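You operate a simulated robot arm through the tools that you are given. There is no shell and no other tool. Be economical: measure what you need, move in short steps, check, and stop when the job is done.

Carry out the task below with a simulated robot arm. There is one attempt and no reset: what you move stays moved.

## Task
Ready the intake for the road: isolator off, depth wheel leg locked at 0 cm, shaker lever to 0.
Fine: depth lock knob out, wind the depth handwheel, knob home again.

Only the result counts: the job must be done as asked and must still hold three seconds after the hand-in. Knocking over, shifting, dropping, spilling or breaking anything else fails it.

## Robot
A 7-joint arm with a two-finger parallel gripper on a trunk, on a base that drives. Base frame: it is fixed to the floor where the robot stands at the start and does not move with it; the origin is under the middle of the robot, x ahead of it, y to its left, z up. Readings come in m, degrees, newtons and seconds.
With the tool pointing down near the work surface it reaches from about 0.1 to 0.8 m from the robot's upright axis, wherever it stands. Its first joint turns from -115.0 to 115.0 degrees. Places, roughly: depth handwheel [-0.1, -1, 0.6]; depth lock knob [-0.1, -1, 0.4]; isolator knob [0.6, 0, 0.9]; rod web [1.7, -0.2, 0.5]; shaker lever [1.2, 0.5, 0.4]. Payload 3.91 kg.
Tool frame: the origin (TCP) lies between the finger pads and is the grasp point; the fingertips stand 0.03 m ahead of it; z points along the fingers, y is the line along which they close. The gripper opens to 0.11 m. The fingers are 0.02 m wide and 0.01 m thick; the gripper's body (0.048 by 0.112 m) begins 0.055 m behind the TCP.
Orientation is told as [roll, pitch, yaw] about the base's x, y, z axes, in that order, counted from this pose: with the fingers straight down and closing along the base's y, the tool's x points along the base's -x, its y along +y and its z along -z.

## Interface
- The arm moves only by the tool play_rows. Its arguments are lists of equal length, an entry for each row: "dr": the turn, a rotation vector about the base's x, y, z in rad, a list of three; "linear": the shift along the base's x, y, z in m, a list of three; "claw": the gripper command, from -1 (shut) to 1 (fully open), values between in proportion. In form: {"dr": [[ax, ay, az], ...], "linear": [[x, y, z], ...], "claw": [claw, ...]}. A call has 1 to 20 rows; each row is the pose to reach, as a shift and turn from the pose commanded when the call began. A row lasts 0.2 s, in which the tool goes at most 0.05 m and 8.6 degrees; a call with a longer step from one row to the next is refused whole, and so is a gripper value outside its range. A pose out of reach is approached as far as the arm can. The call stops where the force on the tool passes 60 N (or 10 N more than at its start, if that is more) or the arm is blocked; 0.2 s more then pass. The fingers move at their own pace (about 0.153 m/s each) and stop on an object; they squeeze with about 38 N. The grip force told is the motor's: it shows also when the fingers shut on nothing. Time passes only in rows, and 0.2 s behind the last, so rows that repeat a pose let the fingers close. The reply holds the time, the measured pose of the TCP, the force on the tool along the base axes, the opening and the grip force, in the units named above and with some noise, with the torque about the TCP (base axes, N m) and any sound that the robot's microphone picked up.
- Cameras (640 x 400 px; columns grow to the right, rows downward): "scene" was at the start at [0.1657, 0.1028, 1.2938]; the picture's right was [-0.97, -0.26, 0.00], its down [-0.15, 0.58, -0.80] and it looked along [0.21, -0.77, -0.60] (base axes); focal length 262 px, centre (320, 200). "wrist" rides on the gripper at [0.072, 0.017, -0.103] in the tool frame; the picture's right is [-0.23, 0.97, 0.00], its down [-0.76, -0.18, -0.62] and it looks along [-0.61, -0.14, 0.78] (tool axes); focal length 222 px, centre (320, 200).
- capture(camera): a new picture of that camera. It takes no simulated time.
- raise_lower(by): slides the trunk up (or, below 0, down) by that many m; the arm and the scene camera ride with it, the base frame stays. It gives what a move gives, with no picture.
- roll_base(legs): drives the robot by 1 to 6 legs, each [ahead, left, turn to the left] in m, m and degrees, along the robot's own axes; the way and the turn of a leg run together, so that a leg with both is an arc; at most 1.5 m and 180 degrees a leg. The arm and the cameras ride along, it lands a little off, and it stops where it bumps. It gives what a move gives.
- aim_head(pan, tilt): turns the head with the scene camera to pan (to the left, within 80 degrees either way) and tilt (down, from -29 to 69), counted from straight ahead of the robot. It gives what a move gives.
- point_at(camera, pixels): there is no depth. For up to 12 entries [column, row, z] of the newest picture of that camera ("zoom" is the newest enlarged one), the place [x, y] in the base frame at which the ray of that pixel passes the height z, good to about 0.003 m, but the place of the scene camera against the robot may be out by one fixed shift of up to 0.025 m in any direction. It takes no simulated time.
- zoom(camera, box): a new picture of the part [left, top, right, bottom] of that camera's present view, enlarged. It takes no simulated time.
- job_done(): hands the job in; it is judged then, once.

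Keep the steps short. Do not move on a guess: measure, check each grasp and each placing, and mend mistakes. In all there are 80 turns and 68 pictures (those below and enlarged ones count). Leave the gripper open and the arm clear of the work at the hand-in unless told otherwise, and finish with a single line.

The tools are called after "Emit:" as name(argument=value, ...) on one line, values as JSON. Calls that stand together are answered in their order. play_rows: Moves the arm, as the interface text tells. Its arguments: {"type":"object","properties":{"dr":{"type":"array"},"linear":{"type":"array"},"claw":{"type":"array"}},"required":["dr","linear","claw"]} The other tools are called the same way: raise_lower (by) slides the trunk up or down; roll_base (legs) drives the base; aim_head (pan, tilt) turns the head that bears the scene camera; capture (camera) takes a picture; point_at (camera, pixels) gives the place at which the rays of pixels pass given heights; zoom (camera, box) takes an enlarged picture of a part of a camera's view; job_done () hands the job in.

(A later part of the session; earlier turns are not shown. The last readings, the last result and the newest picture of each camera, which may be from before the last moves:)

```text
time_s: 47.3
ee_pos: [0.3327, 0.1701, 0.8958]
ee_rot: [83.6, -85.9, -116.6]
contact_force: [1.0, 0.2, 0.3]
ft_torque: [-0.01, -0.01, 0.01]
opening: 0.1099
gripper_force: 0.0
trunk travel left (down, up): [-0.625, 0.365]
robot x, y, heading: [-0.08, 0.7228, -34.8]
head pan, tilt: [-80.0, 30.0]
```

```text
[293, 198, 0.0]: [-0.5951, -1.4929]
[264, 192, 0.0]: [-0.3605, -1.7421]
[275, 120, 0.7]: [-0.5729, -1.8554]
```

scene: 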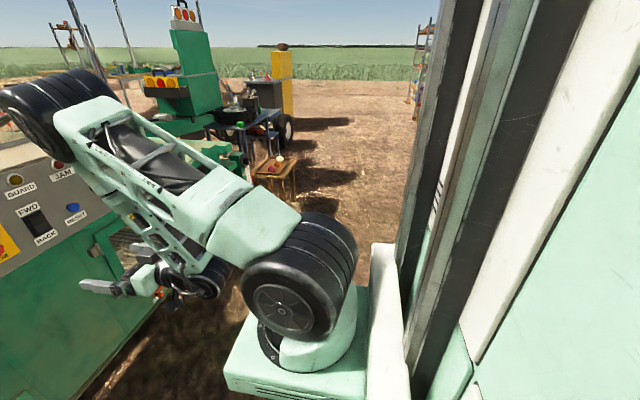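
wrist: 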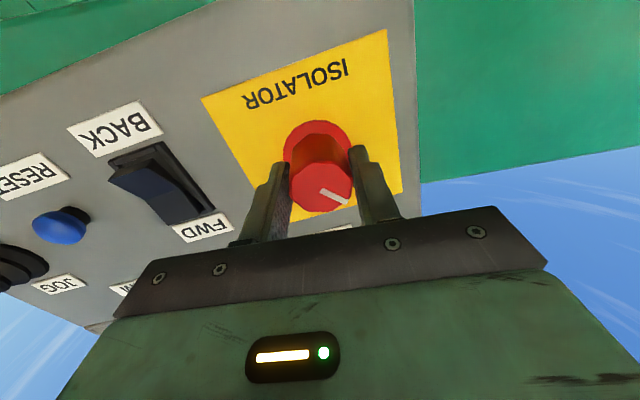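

The stool stands at about (-0.6,-1.5), clear of the way. Driving right 1.2 m and looking toward the machine.

Emit:
roll_base(legs=[[0, -1.2, 0]])

Emit:
aim_head(pan=-8, tilt=38)

Emit:
capture(camera="scene")

Emit:
capture(camera="wrist")

```text
time_s: 53.5
ee_pos: [-0.3808, -0.8417, 0.8945]
ee_rot: [83.5, -85.7, -117.1]
contact_force: [-0.3, -0.1, -0.6]
ft_torque: [0.02, 0.0, 0.03]
opening: 0.1098
gripper_force: 0.0
trunk travel left (down, up): [-0.625, 0.365]
robot x, y, heading: [-0.787, -0.2836, -35.3]
head pan, tilt: [-80.0, 30.0]
```

```text
time_s: 54.9
ee_pos: [-0.3809, -0.8415, 0.8943]
ee_rot: [83.6, -85.8, -117.2]
contact_force: [0.1, 0.2, 0.0]
ft_torque: [0.02, -0.01, -0.01]
opening: 0.11
gripper_force: 0.0
trunk travel left (down, up): [-0.625, 0.365]
robot x, y, heading: [-0.7851, -0.2851, -35.6]
head pan, tilt: [-8.0, 38.0]
```

```text
32 pictures are left
```

scene: 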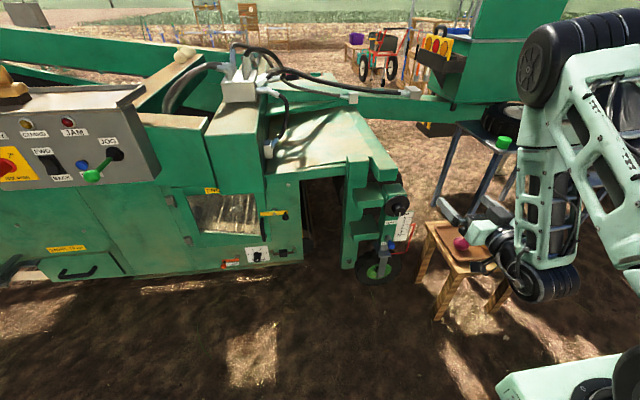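

```text
31 pictures are left
```

wrist: 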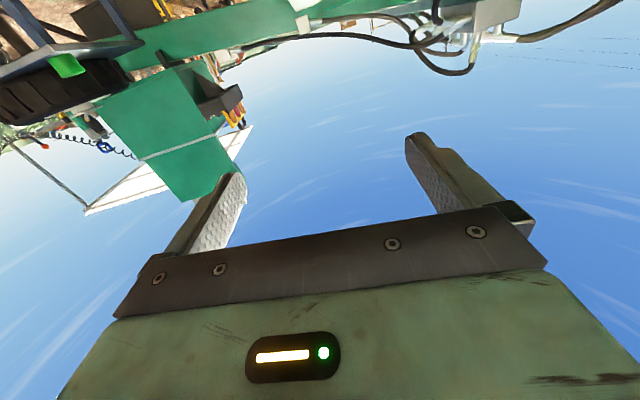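

The depth-wheel leg is around (385,235). Zooming in.

Emit:
zoom(camera="scene", box=[330, 170, 450, 290])

Emit:
point_at(camera="scene", pixels=[[400, 205, 0.6], [390, 246, 0.4], [437, 318, 0.0], [427, 230, 0.35], [416, 280, 0.0], [350, 265, 0.0]])

```text
3.33 times, centred on (390, 230) of scene
```

zoom: 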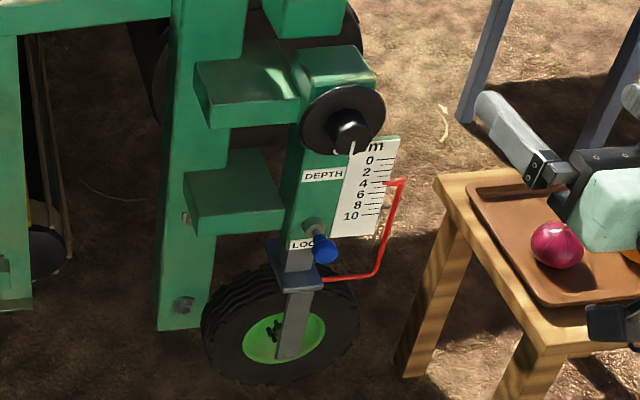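

```text
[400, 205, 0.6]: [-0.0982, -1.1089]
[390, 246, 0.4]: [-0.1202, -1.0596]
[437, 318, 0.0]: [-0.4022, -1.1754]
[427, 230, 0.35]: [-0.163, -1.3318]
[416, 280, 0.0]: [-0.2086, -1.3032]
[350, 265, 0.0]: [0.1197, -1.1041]
```

Leg seen: handwheel at top, scale with red pointer at about 4, blue lock knob below it. A stool with an onion stands to the right at t<-1.17 (clear by about 0.2 m). I'll lower the trunk 0.45 m to about knob height while still well back, shift right a little, and look with the wrist camera.

Emit:
raise_lower(by=-0.45)

Emit:
roll_base(legs=[[0.08, -0.03, 0]])

Emit:
capture(camera="wrist")

Emit:
capture(camera="scene")

```text
refused: -0.45 is not a number from -0.4 to 0.4
```

```text
time_s: 56.0
ee_pos: [-0.3333, -0.9114, 0.8949]
ee_rot: [83.5, -85.9, -117.0]
contact_force: [0.5, -0.6, 0.1]
ft_torque: [0.0, -0.02, -0.02]
opening: 0.1101
gripper_force: 0.2
trunk travel left (down, up): [-0.625, 0.365]
robot x, y, heading: [-0.7356, -0.3515, -35.4]
head pan, tilt: [-8.0, 38.0]
```

```text
29 pictures are left
```

wrist: 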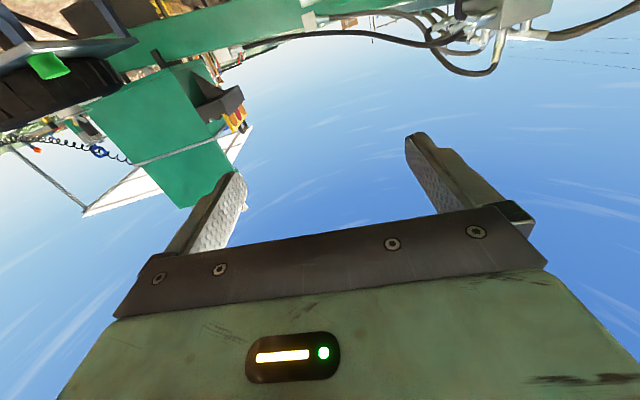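

```text
28 pictures are left
```

scene: 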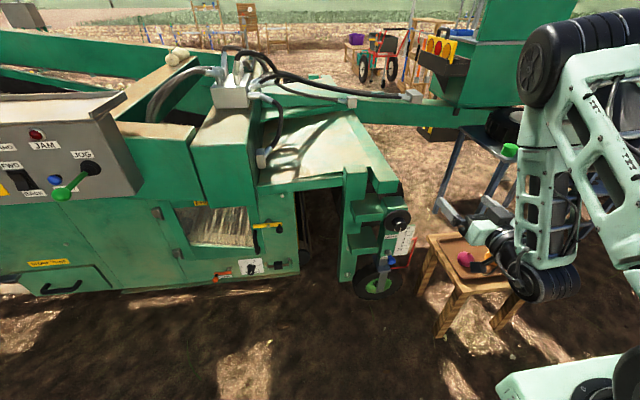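

Trunk moves are capped at 0.4 m. Lowering 0.4.

Emit:
raise_lower(by=-0.4)

Emit:
capture(camera="wrist")

```text
time_s: 59.9
ee_pos: [-0.3331, -0.9109, 0.4949]
ee_rot: [83.6, -85.9, -116.9]
contact_force: [0.5, -0.1, 0.3]
ft_torque: [0.0, -0.02, -0.01]
opening: 0.1101
gripper_force: 0.0
trunk travel left (down, up): [-0.225, 0.765]
robot x, y, heading: [-0.736, -0.3549, -35.2]
head pan, tilt: [-8.0, 38.0]
```

```text
27 pictures are left
```

wrist: 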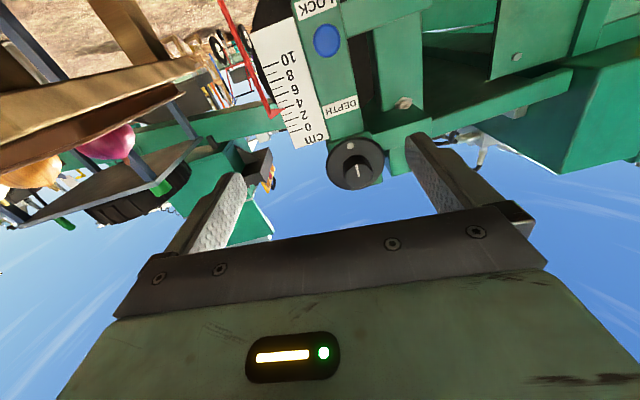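

Emit:
zoom(camera="wrist", box=[200, 0, 440, 200])

Emit:
point_at(camera="wrist", pixels=[[356, 164, 0.6], [356, 164, 0.65], [327, 41, 0.4], [327, 41, 0.43], [278, 112, 0.5], [109, 142, 0.45], [358, 172, 0.6]])

```text
2.00 times, centred on (320, 100) of wrist
```

zoom: 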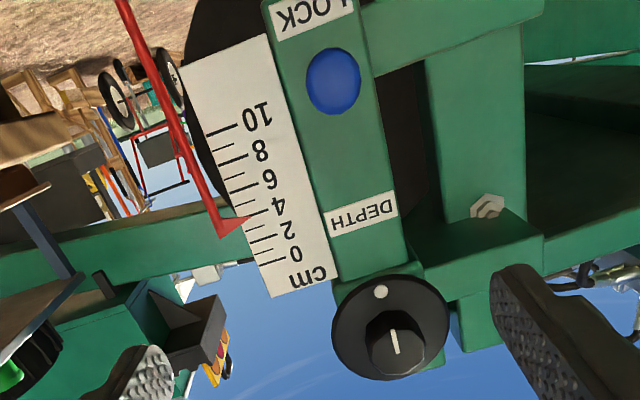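

```text
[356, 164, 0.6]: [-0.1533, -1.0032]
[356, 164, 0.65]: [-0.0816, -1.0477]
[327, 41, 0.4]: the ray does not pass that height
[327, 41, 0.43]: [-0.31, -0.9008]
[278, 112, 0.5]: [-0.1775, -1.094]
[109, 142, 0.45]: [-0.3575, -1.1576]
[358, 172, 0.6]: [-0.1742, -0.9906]
```

Pointer reads 3 cm. The handwheel has a central hub with a mark line, and the blue lock knob is below it. I'll line up with the lock knob: base left 0.03 and ahead 0.1, trunk down 0.05, fingers half open.

Emit:
raise_lower(by=-0.05)

Emit:
roll_base(legs=[[0.1, 0.03, 0]])

Emit:
play_rows(dr=[[0, 0, 0], [0, 0, 0]], linear=[[0, 0, 0], [0, 0, 0]], claw=[0.27, 0.27])

Emit:
capture(camera="wrist")

```text
time_s: 60.8
ee_pos: [-0.3327, -0.9115, 0.4456]
ee_rot: [83.6, -85.8, -117.1]
contact_force: [-0.2, -0.2, -0.8]
ft_torque: [0.03, 0.0, -0.05]
opening: 0.11
gripper_force: 0.1
trunk travel left (down, up): [-0.175, 0.815]
robot x, y, heading: [-0.7359, -0.3581, -35.2]
head pan, tilt: [-8.0, 38.0]
```

```text
time_s: 61.9
ee_pos: [-0.2349, -0.9445, 0.4443]
ee_rot: [83.5, -85.8, -117.0]
contact_force: [0.4, -0.2, -0.2]
ft_torque: [0.0, 0.0, -0.01]
opening: 0.1101
gripper_force: 0.1
trunk travel left (down, up): [-0.175, 0.815]
robot x, y, heading: [-0.6409, -0.3887, -35.5]
head pan, tilt: [-8.0, 38.0]
```

```text
time_s: 62.5
ee_pos: [-0.2355, -0.9439, 0.4443]
ee_rot: [83.4, -85.8, -117.0]
contact_force: [0.3, 0.2, 0.3]
ft_torque: [0.04, 0.02, -0.01]
opening: 0.0696
gripper_force: 0.1
trunk travel left (down, up): [-0.175, 0.815]
robot x, y, heading: [-0.6393, -0.3871, -35.2]
head pan, tilt: [-8.0, 38.0]
```

```text
25 pictures are left
```

wrist: 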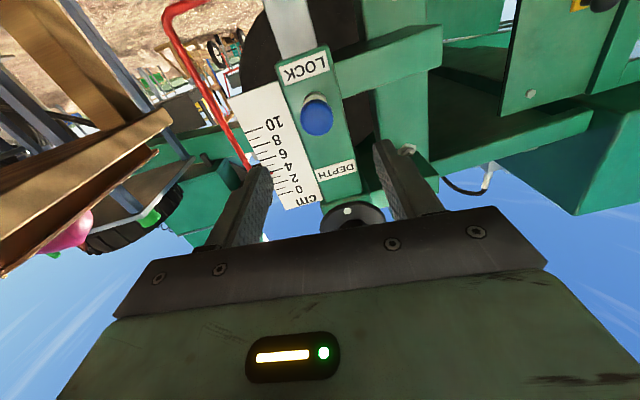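

The lock knob is on the hand's axis at (317,118), about 0.12 m ahead. Driving ahead 0.125 m.

Emit:
roll_base(legs=[[0.125, 0, 0]])

Emit:
capture(camera="wrist")

```text
time_s: 63.8
ee_pos: [-0.1337, -1.0166, 0.4444]
ee_rot: [83.5, -85.8, -117.0]
contact_force: [-0.1, -1.1, -0.1]
ft_torque: [0.02, 0.01, -0.01]
opening: 0.0699
gripper_force: 0.0
trunk travel left (down, up): [-0.175, 0.815]
robot x, y, heading: [-0.5349, -0.4575, -35.5]
head pan, tilt: [-8.0, 38.0]
```

```text
24 pictures are left
```

wrist: 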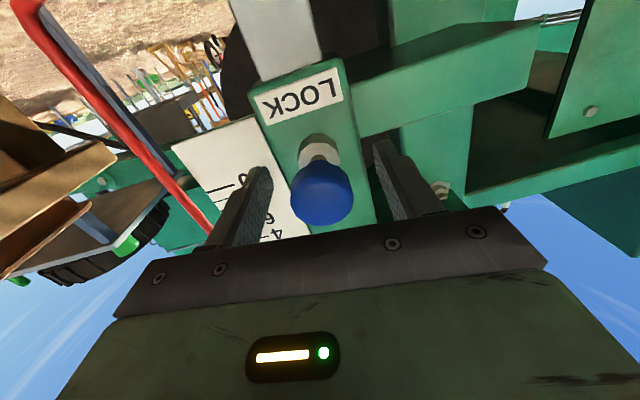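

The knob is between the fingers at (322,195). Closing, then pulling outward in small steps.

Emit:
play_rows(dr=[[0, 0, 0], [0, 0, 0], [0, 0, 0], [0, 0, 0], [0, 0, 0], [0, 0, 0], [0, 0, 0]], linear=[[0, 0, 0], [0, 0, 0], [0, 0, 0], [-0.008, 0.0058, 0], [-0.016, 0.0117, 0], [-0.024, 0.0175, 0], [-0.032, 0.0233, 0]], claw=[-0.5, -1, -1, -1, -1, -1, -1])

Emit:
capture(camera="wrist")

```text
time_s: 65.4
ee_pos: [-0.1368, -1.0126, 0.4544]
ee_rot: [85.9, -85.4, -118.6]
contact_force: [43.2, 40.0, 7.3]
ft_torque: [0.01, -0.73, -2.21]
opening: 0.0301
gripper_force: 45.3
out of reach, approached as far as the arm can: row 4, 5, 6, 7
trunk travel left (down, up): [-0.175, 0.815]
robot x, y, heading: [-0.5364, -0.4607, -35.1]
head pan, tilt: [-8.0, 38.0]
```

```text
23 pictures are left
```

wrist: 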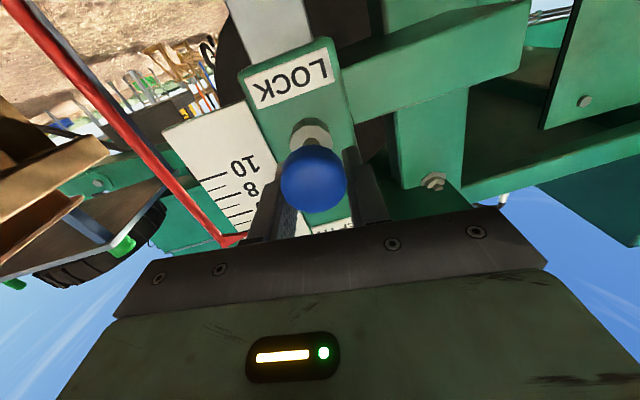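

The arm's joint limit made it push sideways (57 N lateral) instead of pulling. I'll release, back the base off, and roll the hand −90° to the freely moving configuration used before.

Emit:
play_rows(dr=[[0, 0, 0], [0, 0, 0]], linear=[[0, 0, 0], [0, 0, 0]], claw=[0.27, 0.27])

Emit:
roll_base(legs=[[-0.13, 0, 0]])

Emit:
play_rows(dr=[[0.108, -0.073, 0], [0.216, -0.146, 0], [0.324, -0.219, 0], [0.432, -0.292, 0], [0.54, -0.365, 0], [0.648, -0.438, 0], [0.756, -0.511, 0], [0.864, -0.584, 0], [0.972, -0.657, 0], [1.08, -0.73, 0], [1.188, -0.803, 0], [1.296, -0.876, 0]], linear=[[0, 0, 0], [0, 0, 0], [0, 0, 0], [0, 0, 0], [0, 0, 0], [0, 0, 0], [0, 0, 0], [0, 0, 0], [0, 0, 0], [0, 0, 0], [0, 0, 0], [0, 0, 0]], claw=[0.27, 0.27, 0.27, 0.27, 0.27, 0.27, 0.27, 0.27, 0.27, 0.27, 0.27, 0.27])

```text
time_s: 66.0
ee_pos: [-0.1437, -1.0179, 0.4525]
ee_rot: [79.7, -85.8, -113.3]
contact_force: [0.3, 0.5, -0.1]
ft_torque: [0.01, 0.0, -0.04]
opening: 0.0699
gripper_force: 0.1
trunk travel left (down, up): [-0.175, 0.815]
robot x, y, heading: [-0.5363, -0.4603, -35.4]
head pan, tilt: [-8.0, 38.0]
```

```text
time_s: 67.3
ee_pos: [-0.2503, -0.94, 0.4525]
ee_rot: [80.2, -85.7, -113.7]
contact_force: [0.4, 0.0, 0.1]
ft_torque: [0.02, 0.01, -0.03]
opening: 0.0698
gripper_force: 0.1
trunk travel left (down, up): [-0.175, 0.815]
robot x, y, heading: [-0.6452, -0.3845, -35.3]
head pan, tilt: [-8.0, 38.0]
```

```text
time_s: 69.9
ee_pos: [-0.2501, -0.9413, 0.4513]
ee_rot: [90.4, 3.9, -123.3]
contact_force: [0.6, -0.8, -1.0]
ft_torque: [-0.02, 0.0, -0.02]
opening: 0.0703
gripper_force: 0.1
trunk travel left (down, up): [-0.175, 0.815]
robot x, y, heading: [-0.6428, -0.3868, -35.4]
head pan, tilt: [-8.0, 38.0]
```

The hand rolled freely. Moving by arm onto the recorded knob place (-0.134,-1.016,0.444), then check.

Emit:
play_rows(dr=[[0, 0, -0.02], [0, 0, -0.04], [0, 0, -0.04], [0, 0, -0.04], [0, 0, -0.04]], linear=[[0.018, -0.008, -0.004], [0.035, -0.016, -0.007], [0.062, -0.036, -0.007], [0.089, -0.055, -0.007], [0.116, -0.075, -0.007]], claw=[0.27, 0.27, 0.27, 0.27, 0.27])

Emit:
capture(camera="wrist")

```text
time_s: 71.1
ee_pos: [-0.1346, -1.0155, 0.4438]
ee_rot: [90.5, 3.9, -125.6]
contact_force: [-0.4, 0.5, -0.4]
ft_torque: [0.01, -0.02, 0.03]
opening: 0.0698
gripper_force: 0.0
trunk travel left (down, up): [-0.175, 0.815]
robot x, y, heading: [-0.6421, -0.3836, -35.3]
head pan, tilt: [-8.0, 38.0]
```

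```text
22 pictures are left
```

wrist: 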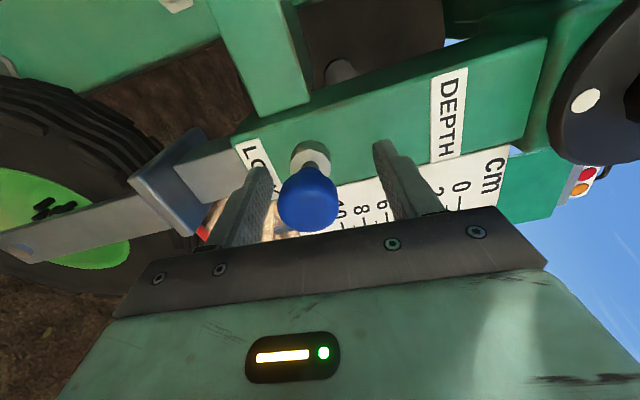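

Knob sits between the fingers at (308,200). Close and pull outward.

Emit:
play_rows(dr=[[0, 0, 0], [0, 0, 0], [0, 0, 0], [0, 0, 0], [0, 0, 0], [0, 0, 0], [0, 0, 0], [0, 0, 0]], linear=[[0, 0, -0.003], [0, 0, -0.004], [0, 0, -0.004], [-0.008, 0.0058, -0.004], [-0.016, 0.0117, -0.004], [-0.024, 0.0175, -0.004], [-0.032, 0.0233, -0.004], [-0.032, 0.0233, -0.004]], claw=[-0.3, -1, -1, -1, -1, -1, -1, -1])

Emit:
capture(camera="wrist")

```text
time_s: 72.9
ee_pos: [-0.1649, -0.992, 0.4398]
ee_rot: [90.4, 3.9, -125.5]
contact_force: [25.1, -17.7, -23.5]
ft_torque: [-0.23, 0.43, -0.12]
opening: 0.0311
gripper_force: 44.7
trunk travel left (down, up): [-0.175, 0.815]
robot x, y, heading: [-0.6461, -0.3846, -35.5]
head pan, tilt: [-8.0, 38.0]
```

```text
21 pictures are left
```

wrist: 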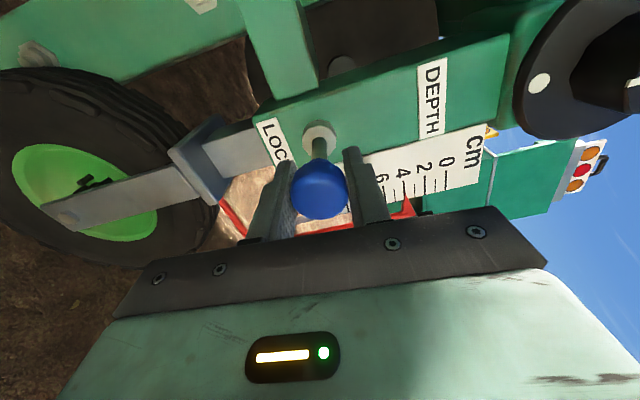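

The stem now shows, so it has pulled out about 0.03 m. Release to see whether it stays.

Emit:
play_rows(dr=[[0, 0, 0], [0, 0, 0], [0, 0, 0], [0, 0, 0]], linear=[[0, 0, 0], [0, 0, 0], [-0.024, 0.0175, 0], [-0.048, 0.035, 0]], claw=[0.3, 0.3, 0.3, 0.3])

Emit:
capture(camera="wrist")

```text
time_s: 73.9
ee_pos: [-0.2154, -0.9573, 0.4413]
ee_rot: [90.5, 3.8, -125.6]
contact_force: [-0.2, 0.0, -0.4]
ft_torque: [-0.03, -0.03, 0.01]
opening: 0.0717
gripper_force: 0.0
trunk travel left (down, up): [-0.175, 0.815]
robot x, y, heading: [-0.6426, -0.3853, -35.3]
head pan, tilt: [-8.0, 38.0]
```

```text
20 pictures are left
```

wrist: 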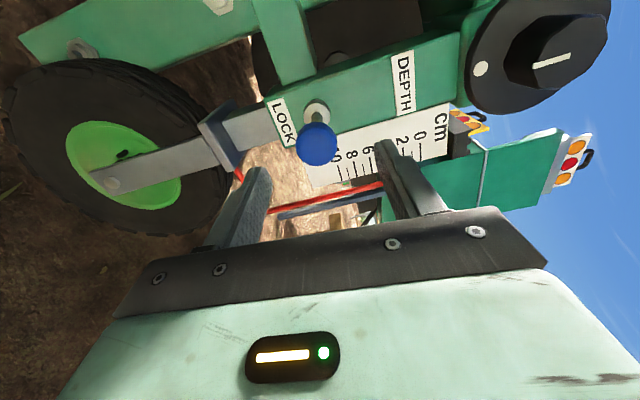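

The lock knob stays out. Now back a little, raise the trunk 0.17 m to the handwheel, open fully, and look.

Emit:
play_rows(dr=[[0, 0, 0], [0, 0, 0]], linear=[[-0.02, 0.015, 0], [-0.041, 0.03, 0]], claw=[0.3, 0.3])

Emit:
raise_lower(by=0.17)

Emit:
capture(camera="wrist")

```text
time_s: 74.5
ee_pos: [-0.2551, -0.9301, 0.4397]
ee_rot: [90.7, 3.8, -125.4]
contact_force: [0.5, -0.9, 0.4]
ft_torque: [0.04, 0.0, 0.0]
opening: 0.0714
gripper_force: 0.1
out of reach, approached as far as the arm can: row 2
trunk travel left (down, up): [-0.175, 0.815]
robot x, y, heading: [-0.6434, -0.3845, -35.5]
head pan, tilt: [-8.0, 38.0]
```

```text
time_s: 76.4
ee_pos: [-0.2552, -0.9306, 0.6097]
ee_rot: [90.7, 3.8, -125.5]
contact_force: [0.1, 0.5, -0.3]
ft_torque: [0.01, -0.01, -0.04]
opening: 0.0715
gripper_force: 0.0
trunk travel left (down, up): [-0.345, 0.645]
robot x, y, heading: [-0.6454, -0.3819, -35.5]
head pan, tilt: [-8.0, 38.0]
```

```text
19 pictures are left
```

wrist: 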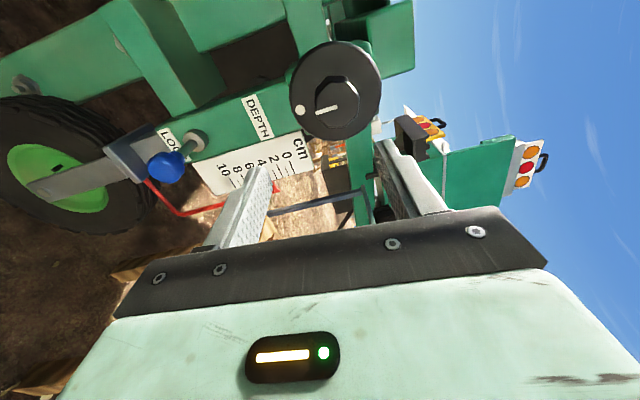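

Hub centre is at (330,108): about 0.15 m ahead and 0.011 m higher. Approaching with the fingers 0.08 m open.

Emit:
play_rows(dr=[[0, 0, 0], [0, 0, 0], [0, 0, 0], [0, 0, 0], [0, 0, 0]], linear=[[0, 0, 0.01], [0.03, -0.0215, 0.01], [0.06, -0.043, 0.01], [0.09, -0.0645, 0.01], [0.115, -0.0825, 0.01]], claw=[0.5, 0.5, 0.5, 0.5, 0.5])

Emit:
capture(camera="wrist")

```text
time_s: 77.6
ee_pos: [-0.1391, -1.0139, 0.6206]
ee_rot: [90.6, 3.8, -125.6]
contact_force: [0.1, -0.2, -0.3]
ft_torque: [0.01, -0.01, 0.01]
opening: 0.0826
gripper_force: 0.0
out of reach, approached as far as the arm can: row 1
trunk travel left (down, up): [-0.345, 0.645]
robot x, y, heading: [-0.6465, -0.3851, -35.4]
head pan, tilt: [-8.0, 38.0]
```

```text
18 pictures are left
```

wrist: 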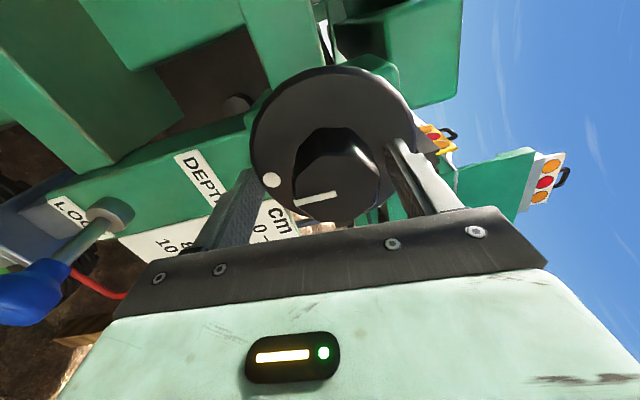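

Hub between the fingers at (335,185). Nudge up 0.008, close, and test a 0.5 rad clockwise turn.

Emit:
play_rows(dr=[[0, 0, 0], [0, 0, 0], [0, 0, 0], [0, 0, 0], [0.0815, -0.058, 0], [0.163, -0.116, 0], [0.2445, -0.174, 0], [0.326, -0.232, 0], [0.4075, -0.29, 0]], linear=[[0.004, -0.003, 0.008], [0.004, -0.003, 0.008], [0.004, -0.003, 0.008], [0.004, -0.003, 0.008], [0.004, -0.003, 0.008], [0.004, -0.003, 0.008], [0.004, -0.003, 0.008], [0.004, -0.003, 0.008], [0.004, -0.003, 0.008]], claw=[0.5, -0.5, -1, -1, -1, -1, -1, -1, -1])

Emit:
capture(camera="wrist")

```text
time_s: 79.6
ee_pos: [-0.1345, -1.0158, 0.6275]
ee_rot: [90.7, 32.5, -125.2]
contact_force: [10.5, -2.6, 17.7]
ft_torque: [0.2, 0.3, 0.69]
opening: 0.0478
gripper_force: 45.3
trunk travel left (down, up): [-0.345, 0.645]
robot x, y, heading: [-0.6379, -0.3856, -35.4]
head pan, tilt: [-8.0, 38.0]
```

```text
17 pictures are left
```

wrist: 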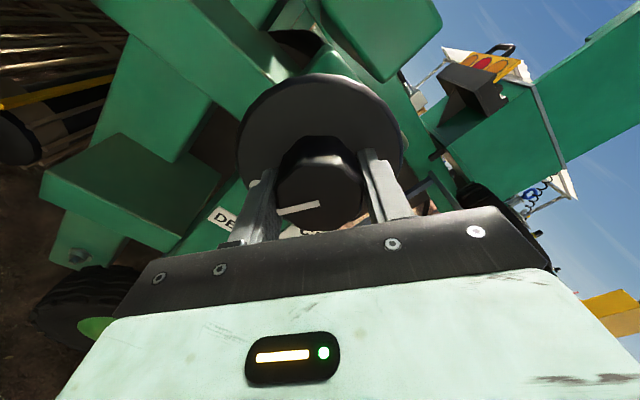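

Turned together with the hub. Now check the pointer with the scene camera.

Emit:
aim_head(pan=-27, tilt=34)

Emit:
capture(camera="scene")

```text
time_s: 80.4
ee_pos: [-0.1348, -1.0156, 0.6284]
ee_rot: [90.7, 32.5, -125.3]
contact_force: [18.7, -2.6, 21.5]
ft_torque: [0.42, 0.49, 1.21]
opening: 0.0478
gripper_force: 44.9
trunk travel left (down, up): [-0.345, 0.645]
robot x, y, heading: [-0.6452, -0.3836, -35.3]
head pan, tilt: [-27.0, 34.0]
```

```text
16 pictures are left
```

scene: 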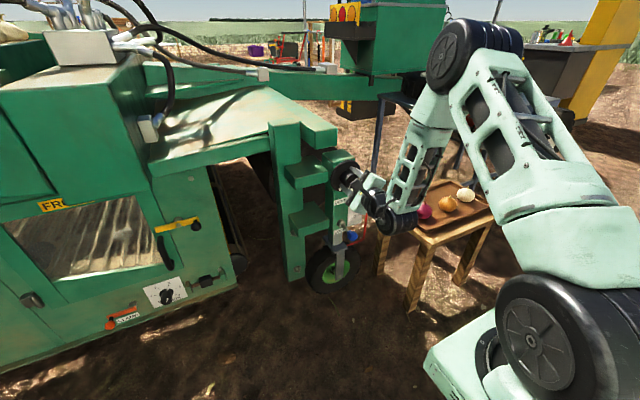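

The hand hides the scale from here. I'll continue clockwise by another ~1.5 rad, then release and read.

Emit:
play_rows(dr=[[0.1, -0.071, 0], [0.2, -0.142, 0], [0.3, -0.213, 0], [0.4, -0.285, 0], [0.5, -0.356, 0], [0.6, -0.427, 0], [0.7, -0.498, 0], [0.8, -0.569, 0], [0.9, -0.64, 0], [1.0, -0.712, 0], [1.1, -0.783, 0], [1.2, -0.854, 0]], linear=[[0, 0, 0], [0, 0, 0], [0, 0, 0], [0, 0, 0], [0, 0, 0], [0, 0, 0], [0, 0, 0], [0, 0, 0], [0, 0, 0], [0, 0, 0], [0, 0, 0], [0, 0, 0]], claw=[-1, -1, -1, -1, -1, -1, -1, -1, -1, -1, -1, -1])

Emit:
zoom(camera="scene", box=[290, 150, 430, 300])

```text
time_s: 83.0
ee_pos: [-0.1339, -1.0125, 0.6265]
ee_rot: [-88.5, 62.8, 55.9]
contact_force: [19.2, 38.3, -15.6]
ft_torque: [0.2, 0.61, -1.24]
opening: 0.0465
gripper_force: 45.0
trunk travel left (down, up): [-0.345, 0.645]
robot x, y, heading: [-0.6497, -0.3824, -35.4]
head pan, tilt: [-27.0, 34.0]
```

```text
2.67 times, centred on (360, 225) of scene
```

zoom: 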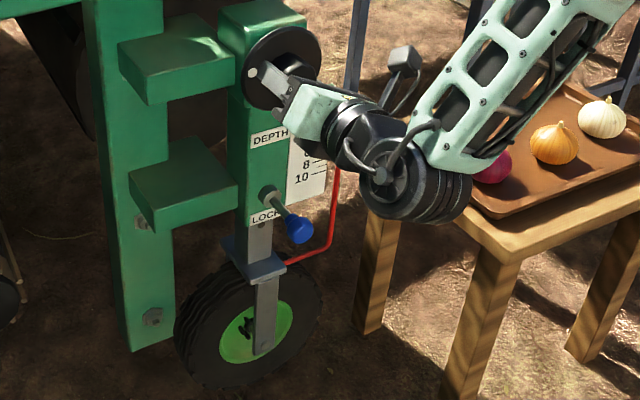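

Turned about 113° in total. Release, retreat 0.08, and read the scale with the wrist camera.

Emit:
play_rows(dr=[[0, 0, 0], [0, 0, 0], [0, 0, 0], [0, 0, 0]], linear=[[0, 0, 0], [0, 0, 0], [-0.033, 0.023, 0], [-0.065, 0.047, 0]], claw=[0.5, 0.5, 0.5, 0.5])

Emit:
capture(camera="wrist")

```text
time_s: 84.0
ee_pos: [-0.2001, -0.9706, 0.6282]
ee_rot: [-89.2, 63.1, 54.7]
contact_force: [-0.4, 0.2, 0.2]
ft_torque: [0.02, 0.05, 0.01]
opening: 0.0826
gripper_force: 0.0
trunk travel left (down, up): [-0.345, 0.645]
robot x, y, heading: [-0.6432, -0.3822, -35.5]
head pan, tilt: [-27.0, 34.0]
```

```text
14 pictures are left
```

wrist: 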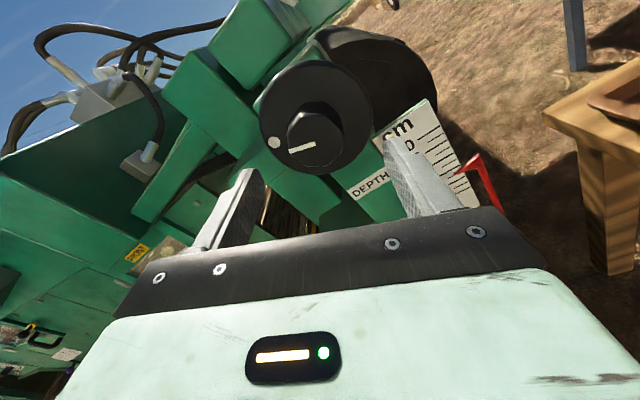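

Emit:
zoom(camera="wrist", box=[370, 95, 530, 215])

```text
3.33 times, centred on (450, 155) of wrist
```

zoom: 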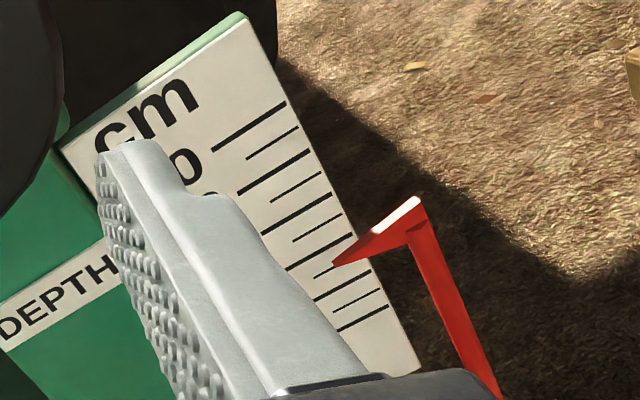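

Reading ~7 now (was 3), so clockwise lowers; the ratio is about 4 cm per 113°. Regrasp here and wind counterclockwise by 1.95 rad first.

Emit:
play_rows(dr=[[0, 0, 0], [0, 0, 0], [0, 0, 0], [0, 0, 0], [0, 0, 0], [-0.106, 0.075, 0], [-0.212, 0.151, 0], [-0.318, 0.226, 0], [-0.424, 0.302, 0], [-0.53, 0.377, 0], [-0.636, 0.452, 0], [-0.742, 0.528, 0], [-0.848, 0.603, 0], [-0.953, 0.679, 0], [-1.059, 0.754, 0], [-1.165, 0.83, 0], [-1.271, 0.905, 0], [-1.377, 0.981, 0], [-1.483, 1.056, 0], [-1.589, 1.131, 0]], linear=[[0.033, -0.023, 0], [0.065, -0.045, 0], [0.065, -0.045, 0], [0.065, -0.045, 0], [0.065, -0.045, 0], [0.065, -0.045, 0], [0.065, -0.045, 0], [0.065, -0.045, 0], [0.065, -0.045, 0], [0.065, -0.045, 0], [0.065, -0.045, 0], [0.065, -0.045, 0], [0.065, -0.045, 0], [0.065, -0.045, 0], [0.065, -0.045, 0], [0.065, -0.045, 0], [0.065, -0.045, 0], [0.065, -0.045, 0], [0.065, -0.045, 0], [0.065, -0.045, 0]], claw=[0.5, 0.5, -0.5, -1, -1, -1, -1, -1, -1, -1, -1, -1, -1, -1, -1, -1, -1, -1, -1, -1])

Emit:
zoom(camera="wrist", box=[140, 60, 440, 260])

```text
time_s: 88.2
ee_pos: [-0.138, -1.0159, 0.6288]
ee_rot: [90.9, 4.9, -125.7]
contact_force: [-22.7, 10.2, 15.3]
ft_torque: [1.06, 1.28, -0.64]
opening: 0.0479
gripper_force: 45.0
trunk travel left (down, up): [-0.345, 0.645]
robot x, y, heading: [-0.6451, -0.3884, -35.2]
head pan, tilt: [-27.0, 34.0]
```

```text
2.00 times, centred on (290, 160) of wrist
```

zoom: 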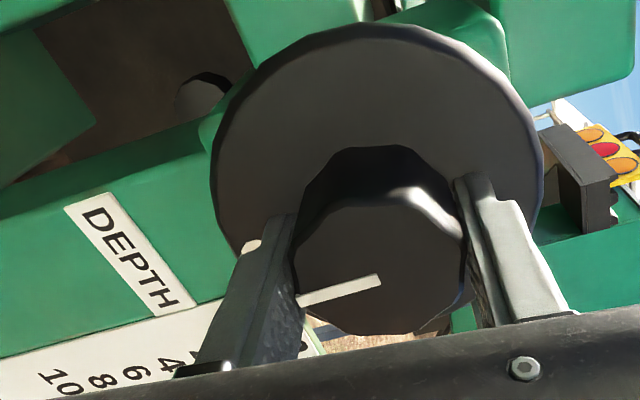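

Back to the start angle. Continuing counterclockwise by 1.3 rad.

Emit:
play_rows(dr=[[-0.0815, 0.058, 0], [-0.163, 0.116, 0], [-0.2445, 0.174, 0], [-0.326, 0.232, 0], [-0.4075, 0.29, 0], [-0.489, 0.348, 0], [-0.57, 0.406, 0], [-0.652, 0.464, 0], [-0.7335, 0.522, 0], [-0.815, 0.58, 0], [-0.8965, 0.638, 0], [-0.978, 0.696, 0], [-1.0595, 0.754, 0]], linear=[[0, 0, 0], [0, 0, 0], [0, 0, 0], [0, 0, 0], [0, 0, 0], [0, 0, 0], [0, 0, 0], [0, 0, 0], [0, 0, 0], [0, 0, 0], [0, 0, 0], [0, 0, 0], [0, 0, 0]], claw=[-1, -1, -1, -1, -1, -1, -1, -1, -1, -1, -1, -1, -1])

Emit:
zoom(camera="wrist", box=[120, 40, 440, 240])

```text
time_s: 91.0
ee_pos: [-0.1354, -1.0138, 0.629]
ee_rot: [91.2, -69.5, -126.0]
contact_force: [12.1, 4.7, 26.3]
ft_torque: [0.87, 1.13, -1.63]
opening: 0.047
gripper_force: 45.2
trunk travel left (down, up): [-0.345, 0.645]
robot x, y, heading: [-0.6402, -0.3845, -35.6]
head pan, tilt: [-27.0, 34.0]
```

```text
2.00 times, centred on (280, 140) of wrist
```

zoom: 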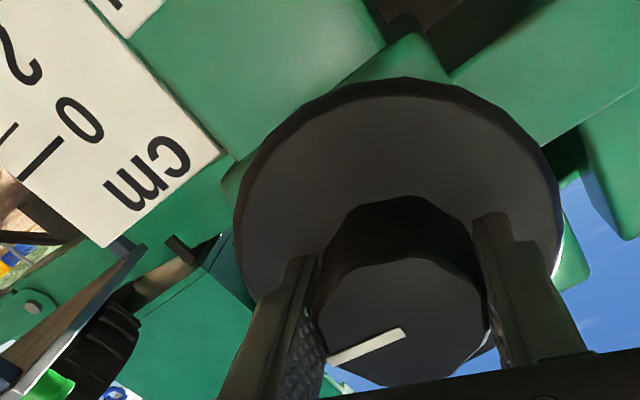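

Emit:
zoom(camera="wrist", box=[40, 0, 260, 150])

```text
2.67 times, centred on (150, 75) of wrist
```

zoom: 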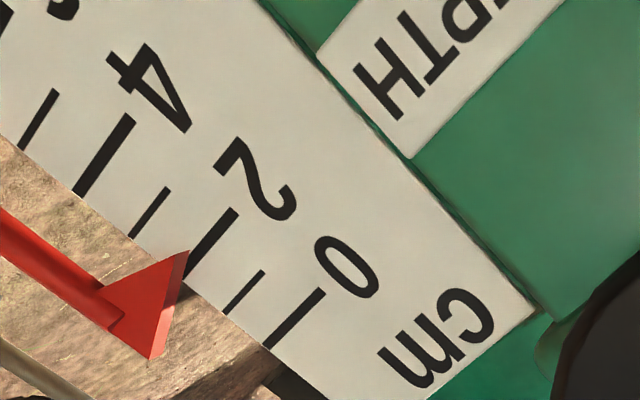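

Pointer reads about 2.0 now. The ratio fits ~36° per cm, so about 72° more. Open, roll the hand clockwise 1.57 rad in place, and regrasp.

Emit:
play_rows(dr=[[0, 0, 0], [0, 0, 0], [0.107, -0.076, 0], [0.213, -0.152, 0], [0.32, -0.228, 0], [0.427, -0.304, 0], [0.533, -0.379, 0], [0.64, -0.455, 0], [0.747, -0.531, 0], [0.853, -0.607, 0], [0.96, -0.683, 0], [1.067, -0.759, 0], [1.173, -0.835, 0], [1.28, -0.911, 0], [1.28, -0.911, 0], [1.28, -0.911, 0], [1.28, -0.911, 0]], linear=[[0, 0, 0], [0, 0, 0], [0, 0, 0], [0, 0, 0], [0, 0, 0], [0, 0, 0], [0, 0, 0], [0, 0, 0], [0, 0, 0], [0, 0, 0], [0, 0, 0], [0, 0, 0], [0, 0, 0], [0, 0, 0], [0, 0, 0], [0, 0, 0], [0, 0, 0]], claw=[0.5, 0.5, 0.5, 0.5, 0.5, 0.5, 0.5, 0.5, 0.5, 0.5, 0.5, 0.5, 0.5, 0.5, -0.5, -1, -1])

```text
time_s: 94.6
ee_pos: [-0.1352, -1.0141, 0.6283]
ee_rot: [90.7, 20.6, -125.7]
contact_force: [-3.1, -7.6, 19.5]
ft_torque: [1.35, 1.7, 0.63]
opening: 0.0465
gripper_force: 45.1
trunk travel left (down, up): [-0.345, 0.645]
robot x, y, heading: [-0.6435, -0.3867, -35.6]
head pan, tilt: [-27.0, 34.0]
```

Emit:
play_rows(dr=[[-0.0815, 0.058, 0], [-0.163, 0.116, 0], [-0.2445, 0.174, 0], [-0.326, 0.232, 0], [-0.4075, 0.29, 0], [-0.489, 0.348, 0], [-0.57, 0.406, 0], [-0.652, 0.464, 0], [-0.7335, 0.522, 0], [-0.815, 0.58, 0], [-0.8965, 0.638, 0], [-0.978, 0.696, 0]], linear=[[0, 0, 0], [0, 0, 0], [0, 0, 0], [0, 0, 0], [0, 0, 0], [0, 0, 0], [0, 0, 0], [0, 0, 0], [0, 0, 0], [0, 0, 0], [0, 0, 0], [0, 0, 0]], claw=[-1, -1, -1, -1, -1, -1, -1, -1, -1, -1, -1, -1])

Emit:
zoom(camera="wrist", box=[80, 30, 340, 210])

```text
time_s: 97.2
ee_pos: [-0.1364, -1.0143, 0.6304]
ee_rot: [91.4, -48.2, -126.0]
contact_force: [-1.4, -9.4, 37.1]
ft_torque: [0.62, 0.75, -1.49]
opening: 0.0473
gripper_force: 45.0
trunk travel left (down, up): [-0.345, 0.645]
robot x, y, heading: [-0.6412, -0.3841, -35.4]
head pan, tilt: [-27.0, 34.0]
```

```text
2.22 times, centred on (210, 120) of wrist
```

zoom: 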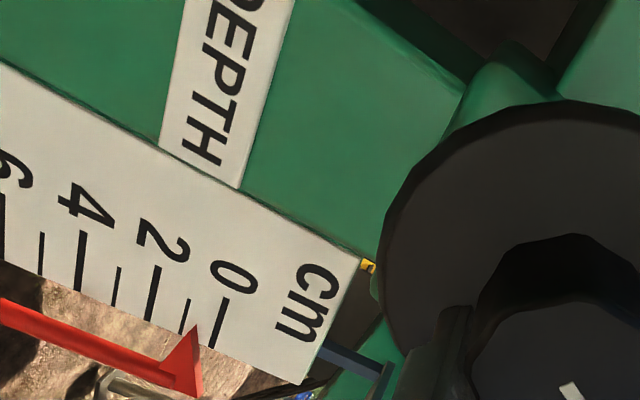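

Reads about 0.5. Turning another 0.3 rad slowly, watching torque.

Emit:
play_rows(dr=[[-0.0489, 0.0348, 0], [-0.0978, 0.0696, 0], [-0.1467, 0.1044, 0], [-0.1956, 0.1392, 0], [-0.2445, 0.174, 0]], linear=[[0, 0, 0], [0, 0, 0], [0, 0, 0], [0, 0, 0], [0, 0, 0]], claw=[-1, -1, -1, -1, -1])

Emit:
zoom(camera="wrist", box=[80, 20, 340, 200])

```text
time_s: 98.4
ee_pos: [-0.1352, -1.0137, 0.6295]
ee_rot: [91.9, -65.4, -126.5]
contact_force: [4.4, 2.2, 36.8]
ft_torque: [0.69, 0.81, -1.58]
opening: 0.047
gripper_force: 45.4
trunk travel left (down, up): [-0.345, 0.645]
robot x, y, heading: [-0.6426, -0.3828, -35.6]
head pan, tilt: [-27.0, 34.0]
```

```text
2.22 times, centred on (210, 110) of wrist
```

zoom: 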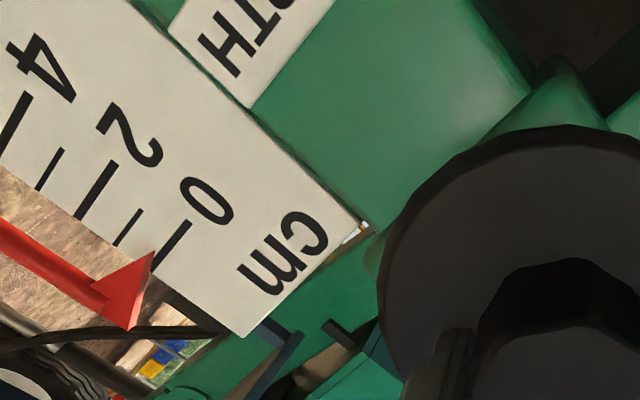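

Reads about 0.2. Another 0.13 rad, then re-read.

Emit:
play_rows(dr=[[-0.053, 0.038, 0], [-0.106, 0.075, 0], [-0.106, 0.075, 0]], linear=[[0, 0, 0], [0, 0, 0], [0, 0, 0]], claw=[-1, -1, -1])

Emit:
zoom(camera="wrist", box=[80, 20, 240, 140])

```text
time_s: 99.2
ee_pos: [-0.1352, -1.0129, 0.6302]
ee_rot: [92.2, -72.8, -127.1]
contact_force: [8.5, 8.2, 35.2]
ft_torque: [0.34, 0.49, -1.61]
opening: 0.047
gripper_force: 44.6
trunk travel left (down, up): [-0.345, 0.645]
robot x, y, heading: [-0.6449, -0.3844, -35.7]
head pan, tilt: [-27.0, 34.0]
```

```text
3.33 times, centred on (160, 80) of wrist
```

zoom: 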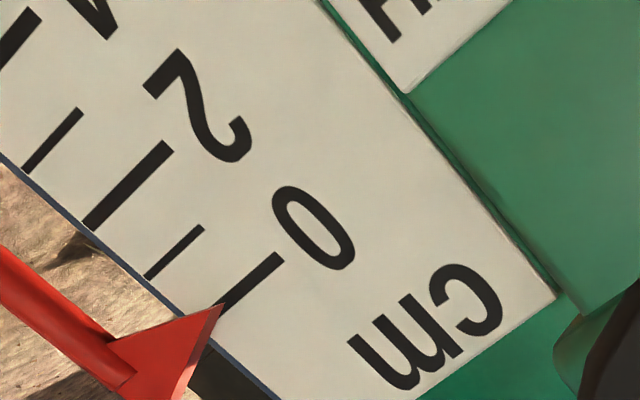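

Pointer is on the 0 tick. Now release, retreat, and roll the hand back to the freely moving angle.

Emit:
play_rows(dr=[[0, 0, 0], [0, 0, 0], [0, 0, 0], [0, 0, 0], [0.099, -0.07, 0], [0.198, -0.141, 0], [0.297, -0.211, 0], [0.397, -0.282, 0], [0.496, -0.352, 0], [0.595, -0.423, 0], [0.694, -0.493, 0], [0.793, -0.564, 0], [0.892, -0.634, 0], [0.992, -0.705, 0], [1.091, -0.775, 0]], linear=[[0, 0, 0], [0, 0, 0], [-0.032, 0.023, 0], [-0.065, 0.046, 0], [-0.065, 0.046, 0], [-0.065, 0.046, 0], [-0.065, 0.046, 0], [-0.065, 0.046, 0], [-0.065, 0.046, 0], [-0.065, 0.046, 0], [-0.065, 0.046, 0], [-0.065, 0.046, 0], [-0.065, 0.046, 0], [-0.065, 0.046, 0], [-0.065, 0.046, 0]], claw=[0.5, 0.5, 0.5, 0.5, 0.3, 0.3, 0.3, 0.3, 0.3, 0.3, 0.3, 0.3, 0.3, 0.3, 0.3])

Emit:
raise_lower(by=-0.19)

```text
time_s: 102.4
ee_pos: [-0.2006, -0.9684, 0.6278]
ee_rot: [90.4, 4.1, -125.5]
contact_force: [0.4, 0.7, 0.1]
ft_torque: [0.01, 0.0, 0.01]
opening: 0.0715
gripper_force: 0.0
trunk travel left (down, up): [-0.345, 0.645]
robot x, y, heading: [-0.6414, -0.3843, -35.2]
head pan, tilt: [-27.0, 34.0]
```

```text
time_s: 104.5
ee_pos: [-0.2016, -0.9671, 0.4385]
ee_rot: [90.5, 4.0, -125.4]
contact_force: [0.4, 0.0, 0.8]
ft_torque: [-0.04, 0.02, 0.01]
opening: 0.0713
gripper_force: 0.1
trunk travel left (down, up): [-0.155, 0.835]
robot x, y, heading: [-0.6435, -0.3845, -35.6]
head pan, tilt: [-27.0, 34.0]
```

Advance onto the pulled-out knob, grip, and push it back home 0.038 m.

Emit:
play_rows(dr=[[0, 0, 0], [0, 0, 0], [0, 0, 0], [0, 0, 0], [0, 0, 0], [0, 0, 0], [0, 0, 0], [0, 0, 0], [0, 0, 0], [0, 0, 0], [0, 0, 0]], linear=[[0.018, -0.012, 0.001], [0.037, -0.025, 0.001], [0.037, -0.025, 0.001], [0.037, -0.025, 0.001], [0.037, -0.025, 0.001], [0.045, -0.031, 0.001], [0.053, -0.037, 0.001], [0.061, -0.043, 0.001], [0.067, -0.048, 0.001], [0.07, -0.05, 0.001], [0.07, -0.05, 0.001]], claw=[0.3, 0.3, -0.3, -1, -1, -1, -1, -1, -1, -1, -1])

Emit:
capture(camera="wrist")

```text
time_s: 106.6
ee_pos: [-0.1349, -1.0153, 0.4396]
ee_rot: [90.7, 3.9, -125.4]
contact_force: [-12.5, 12.4, 16.1]
ft_torque: [-0.24, 0.27, -0.34]
opening: 0.0306
gripper_force: 45.0
trunk travel left (down, up): [-0.155, 0.835]
robot x, y, heading: [-0.6472, -0.3867, -35.6]
head pan, tilt: [-27.0, 34.0]
stopped in row 10: the force on the tool passed its limit (the readings are from after the stop); the commanded pose is now the measured one
```

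```text
6 pictures are left
```

wrist: 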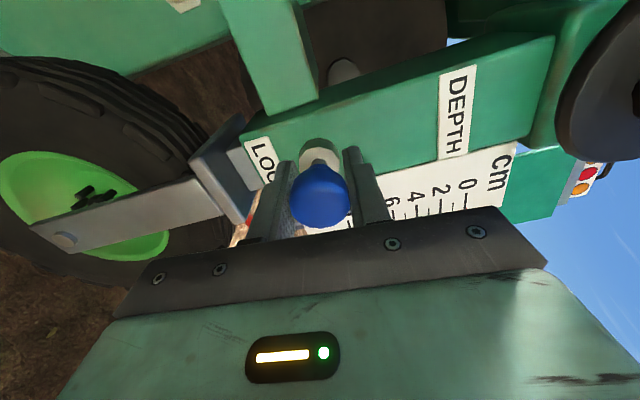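

The knob is home again: the same place as when first gripped, stopped by the force limit. Release and retreat the arm, then back the base off 0.35 m and drive left along the machine toward the shaker lever.

Emit:
play_rows(dr=[[0, 0, 0], [0, 0, 0], [0, 0, 0], [0, 0, 0]], linear=[[0, 0, 0], [0, 0, 0], [-0.033, 0.023, 0], [-0.065, 0.046, 0]], claw=[0.3, 0.3, 0.3, 0.3])

Emit:
roll_base(legs=[[-0.1, 0, 0]])

Emit:
capture(camera="wrist")

```text
time_s: 107.6
ee_pos: [-0.1987, -0.9705, 0.4386]
ee_rot: [90.4, 3.9, -125.5]
contact_force: [0.9, -0.4, -0.6]
ft_torque: [0.0, 0.02, 0.0]
opening: 0.0716
gripper_force: 0.0
trunk travel left (down, up): [-0.155, 0.835]
robot x, y, heading: [-0.6414, -0.3891, -35.6]
head pan, tilt: [-27.0, 34.0]
```

```text
time_s: 108.8
ee_pos: [-0.2822, -0.9132, 0.4377]
ee_rot: [90.4, 3.9, -125.6]
contact_force: [0.4, 0.9, 0.0]
ft_torque: [0.0, 0.01, 0.0]
opening: 0.0715
gripper_force: 0.1
trunk travel left (down, up): [-0.155, 0.835]
robot x, y, heading: [-0.7273, -0.3269, -35.5]
head pan, tilt: [-27.0, 34.0]
```

```text
5 pictures are left
```

wrist: 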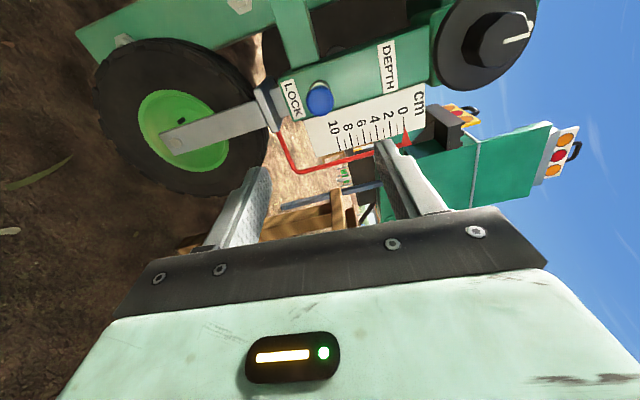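

Depth shows 0 with the lock knob home. Now to the shaker lever: back 0.25, left 1.93.

Emit:
roll_base(legs=[[-0.25, 0, 0], [0, 0.98, 0], [0, 0.95, 0]])

Emit:
aim_head(pan=-5, tilt=30)

```text
time_s: 119.8
ee_pos: [0.6352, 0.8001, 0.4376]
ee_rot: [90.5, 4.1, -125.4]
contact_force: [0.1, -0.3, 0.2]
ft_torque: [0.05, 0.01, -0.01]
opening: 0.0714
gripper_force: 0.1
trunk travel left (down, up): [-0.155, 0.835]
robot x, y, heading: [0.1893, 1.3863, -35.6]
head pan, tilt: [-27.0, 34.0]
```

```text
time_s: 120.7
ee_pos: [0.636, 0.7998, 0.4376]
ee_rot: [90.4, 4.0, -125.4]
contact_force: [0.1, -0.3, -0.6]
ft_torque: [0.04, 0.0, 0.0]
opening: 0.0716
gripper_force: 0.1
trunk travel left (down, up): [-0.155, 0.835]
robot x, y, heading: [0.1859, 1.3844, -35.4]
head pan, tilt: [-5.0, 30.0]
```

Emit:
roll_base(legs=[[0.2, 0, 0]])

Emit:
capture(camera="wrist")

```text
time_s: 122.2
ee_pos: [0.798, 0.6831, 0.4381]
ee_rot: [90.4, 4.0, -125.4]
contact_force: [0.0, -0.4, 0.6]
ft_torque: [-0.04, 0.01, 0.01]
opening: 0.0716
gripper_force: 0.1
trunk travel left (down, up): [-0.155, 0.835]
robot x, y, heading: [0.3519, 1.2686, -35.6]
head pan, tilt: [-5.0, 30.0]
```

```text
4 pictures are left
```

wrist: 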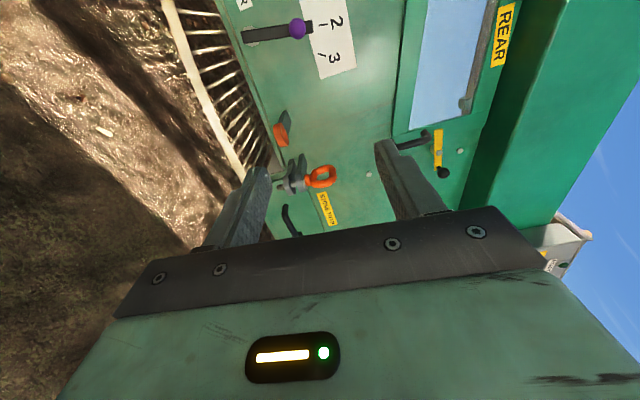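

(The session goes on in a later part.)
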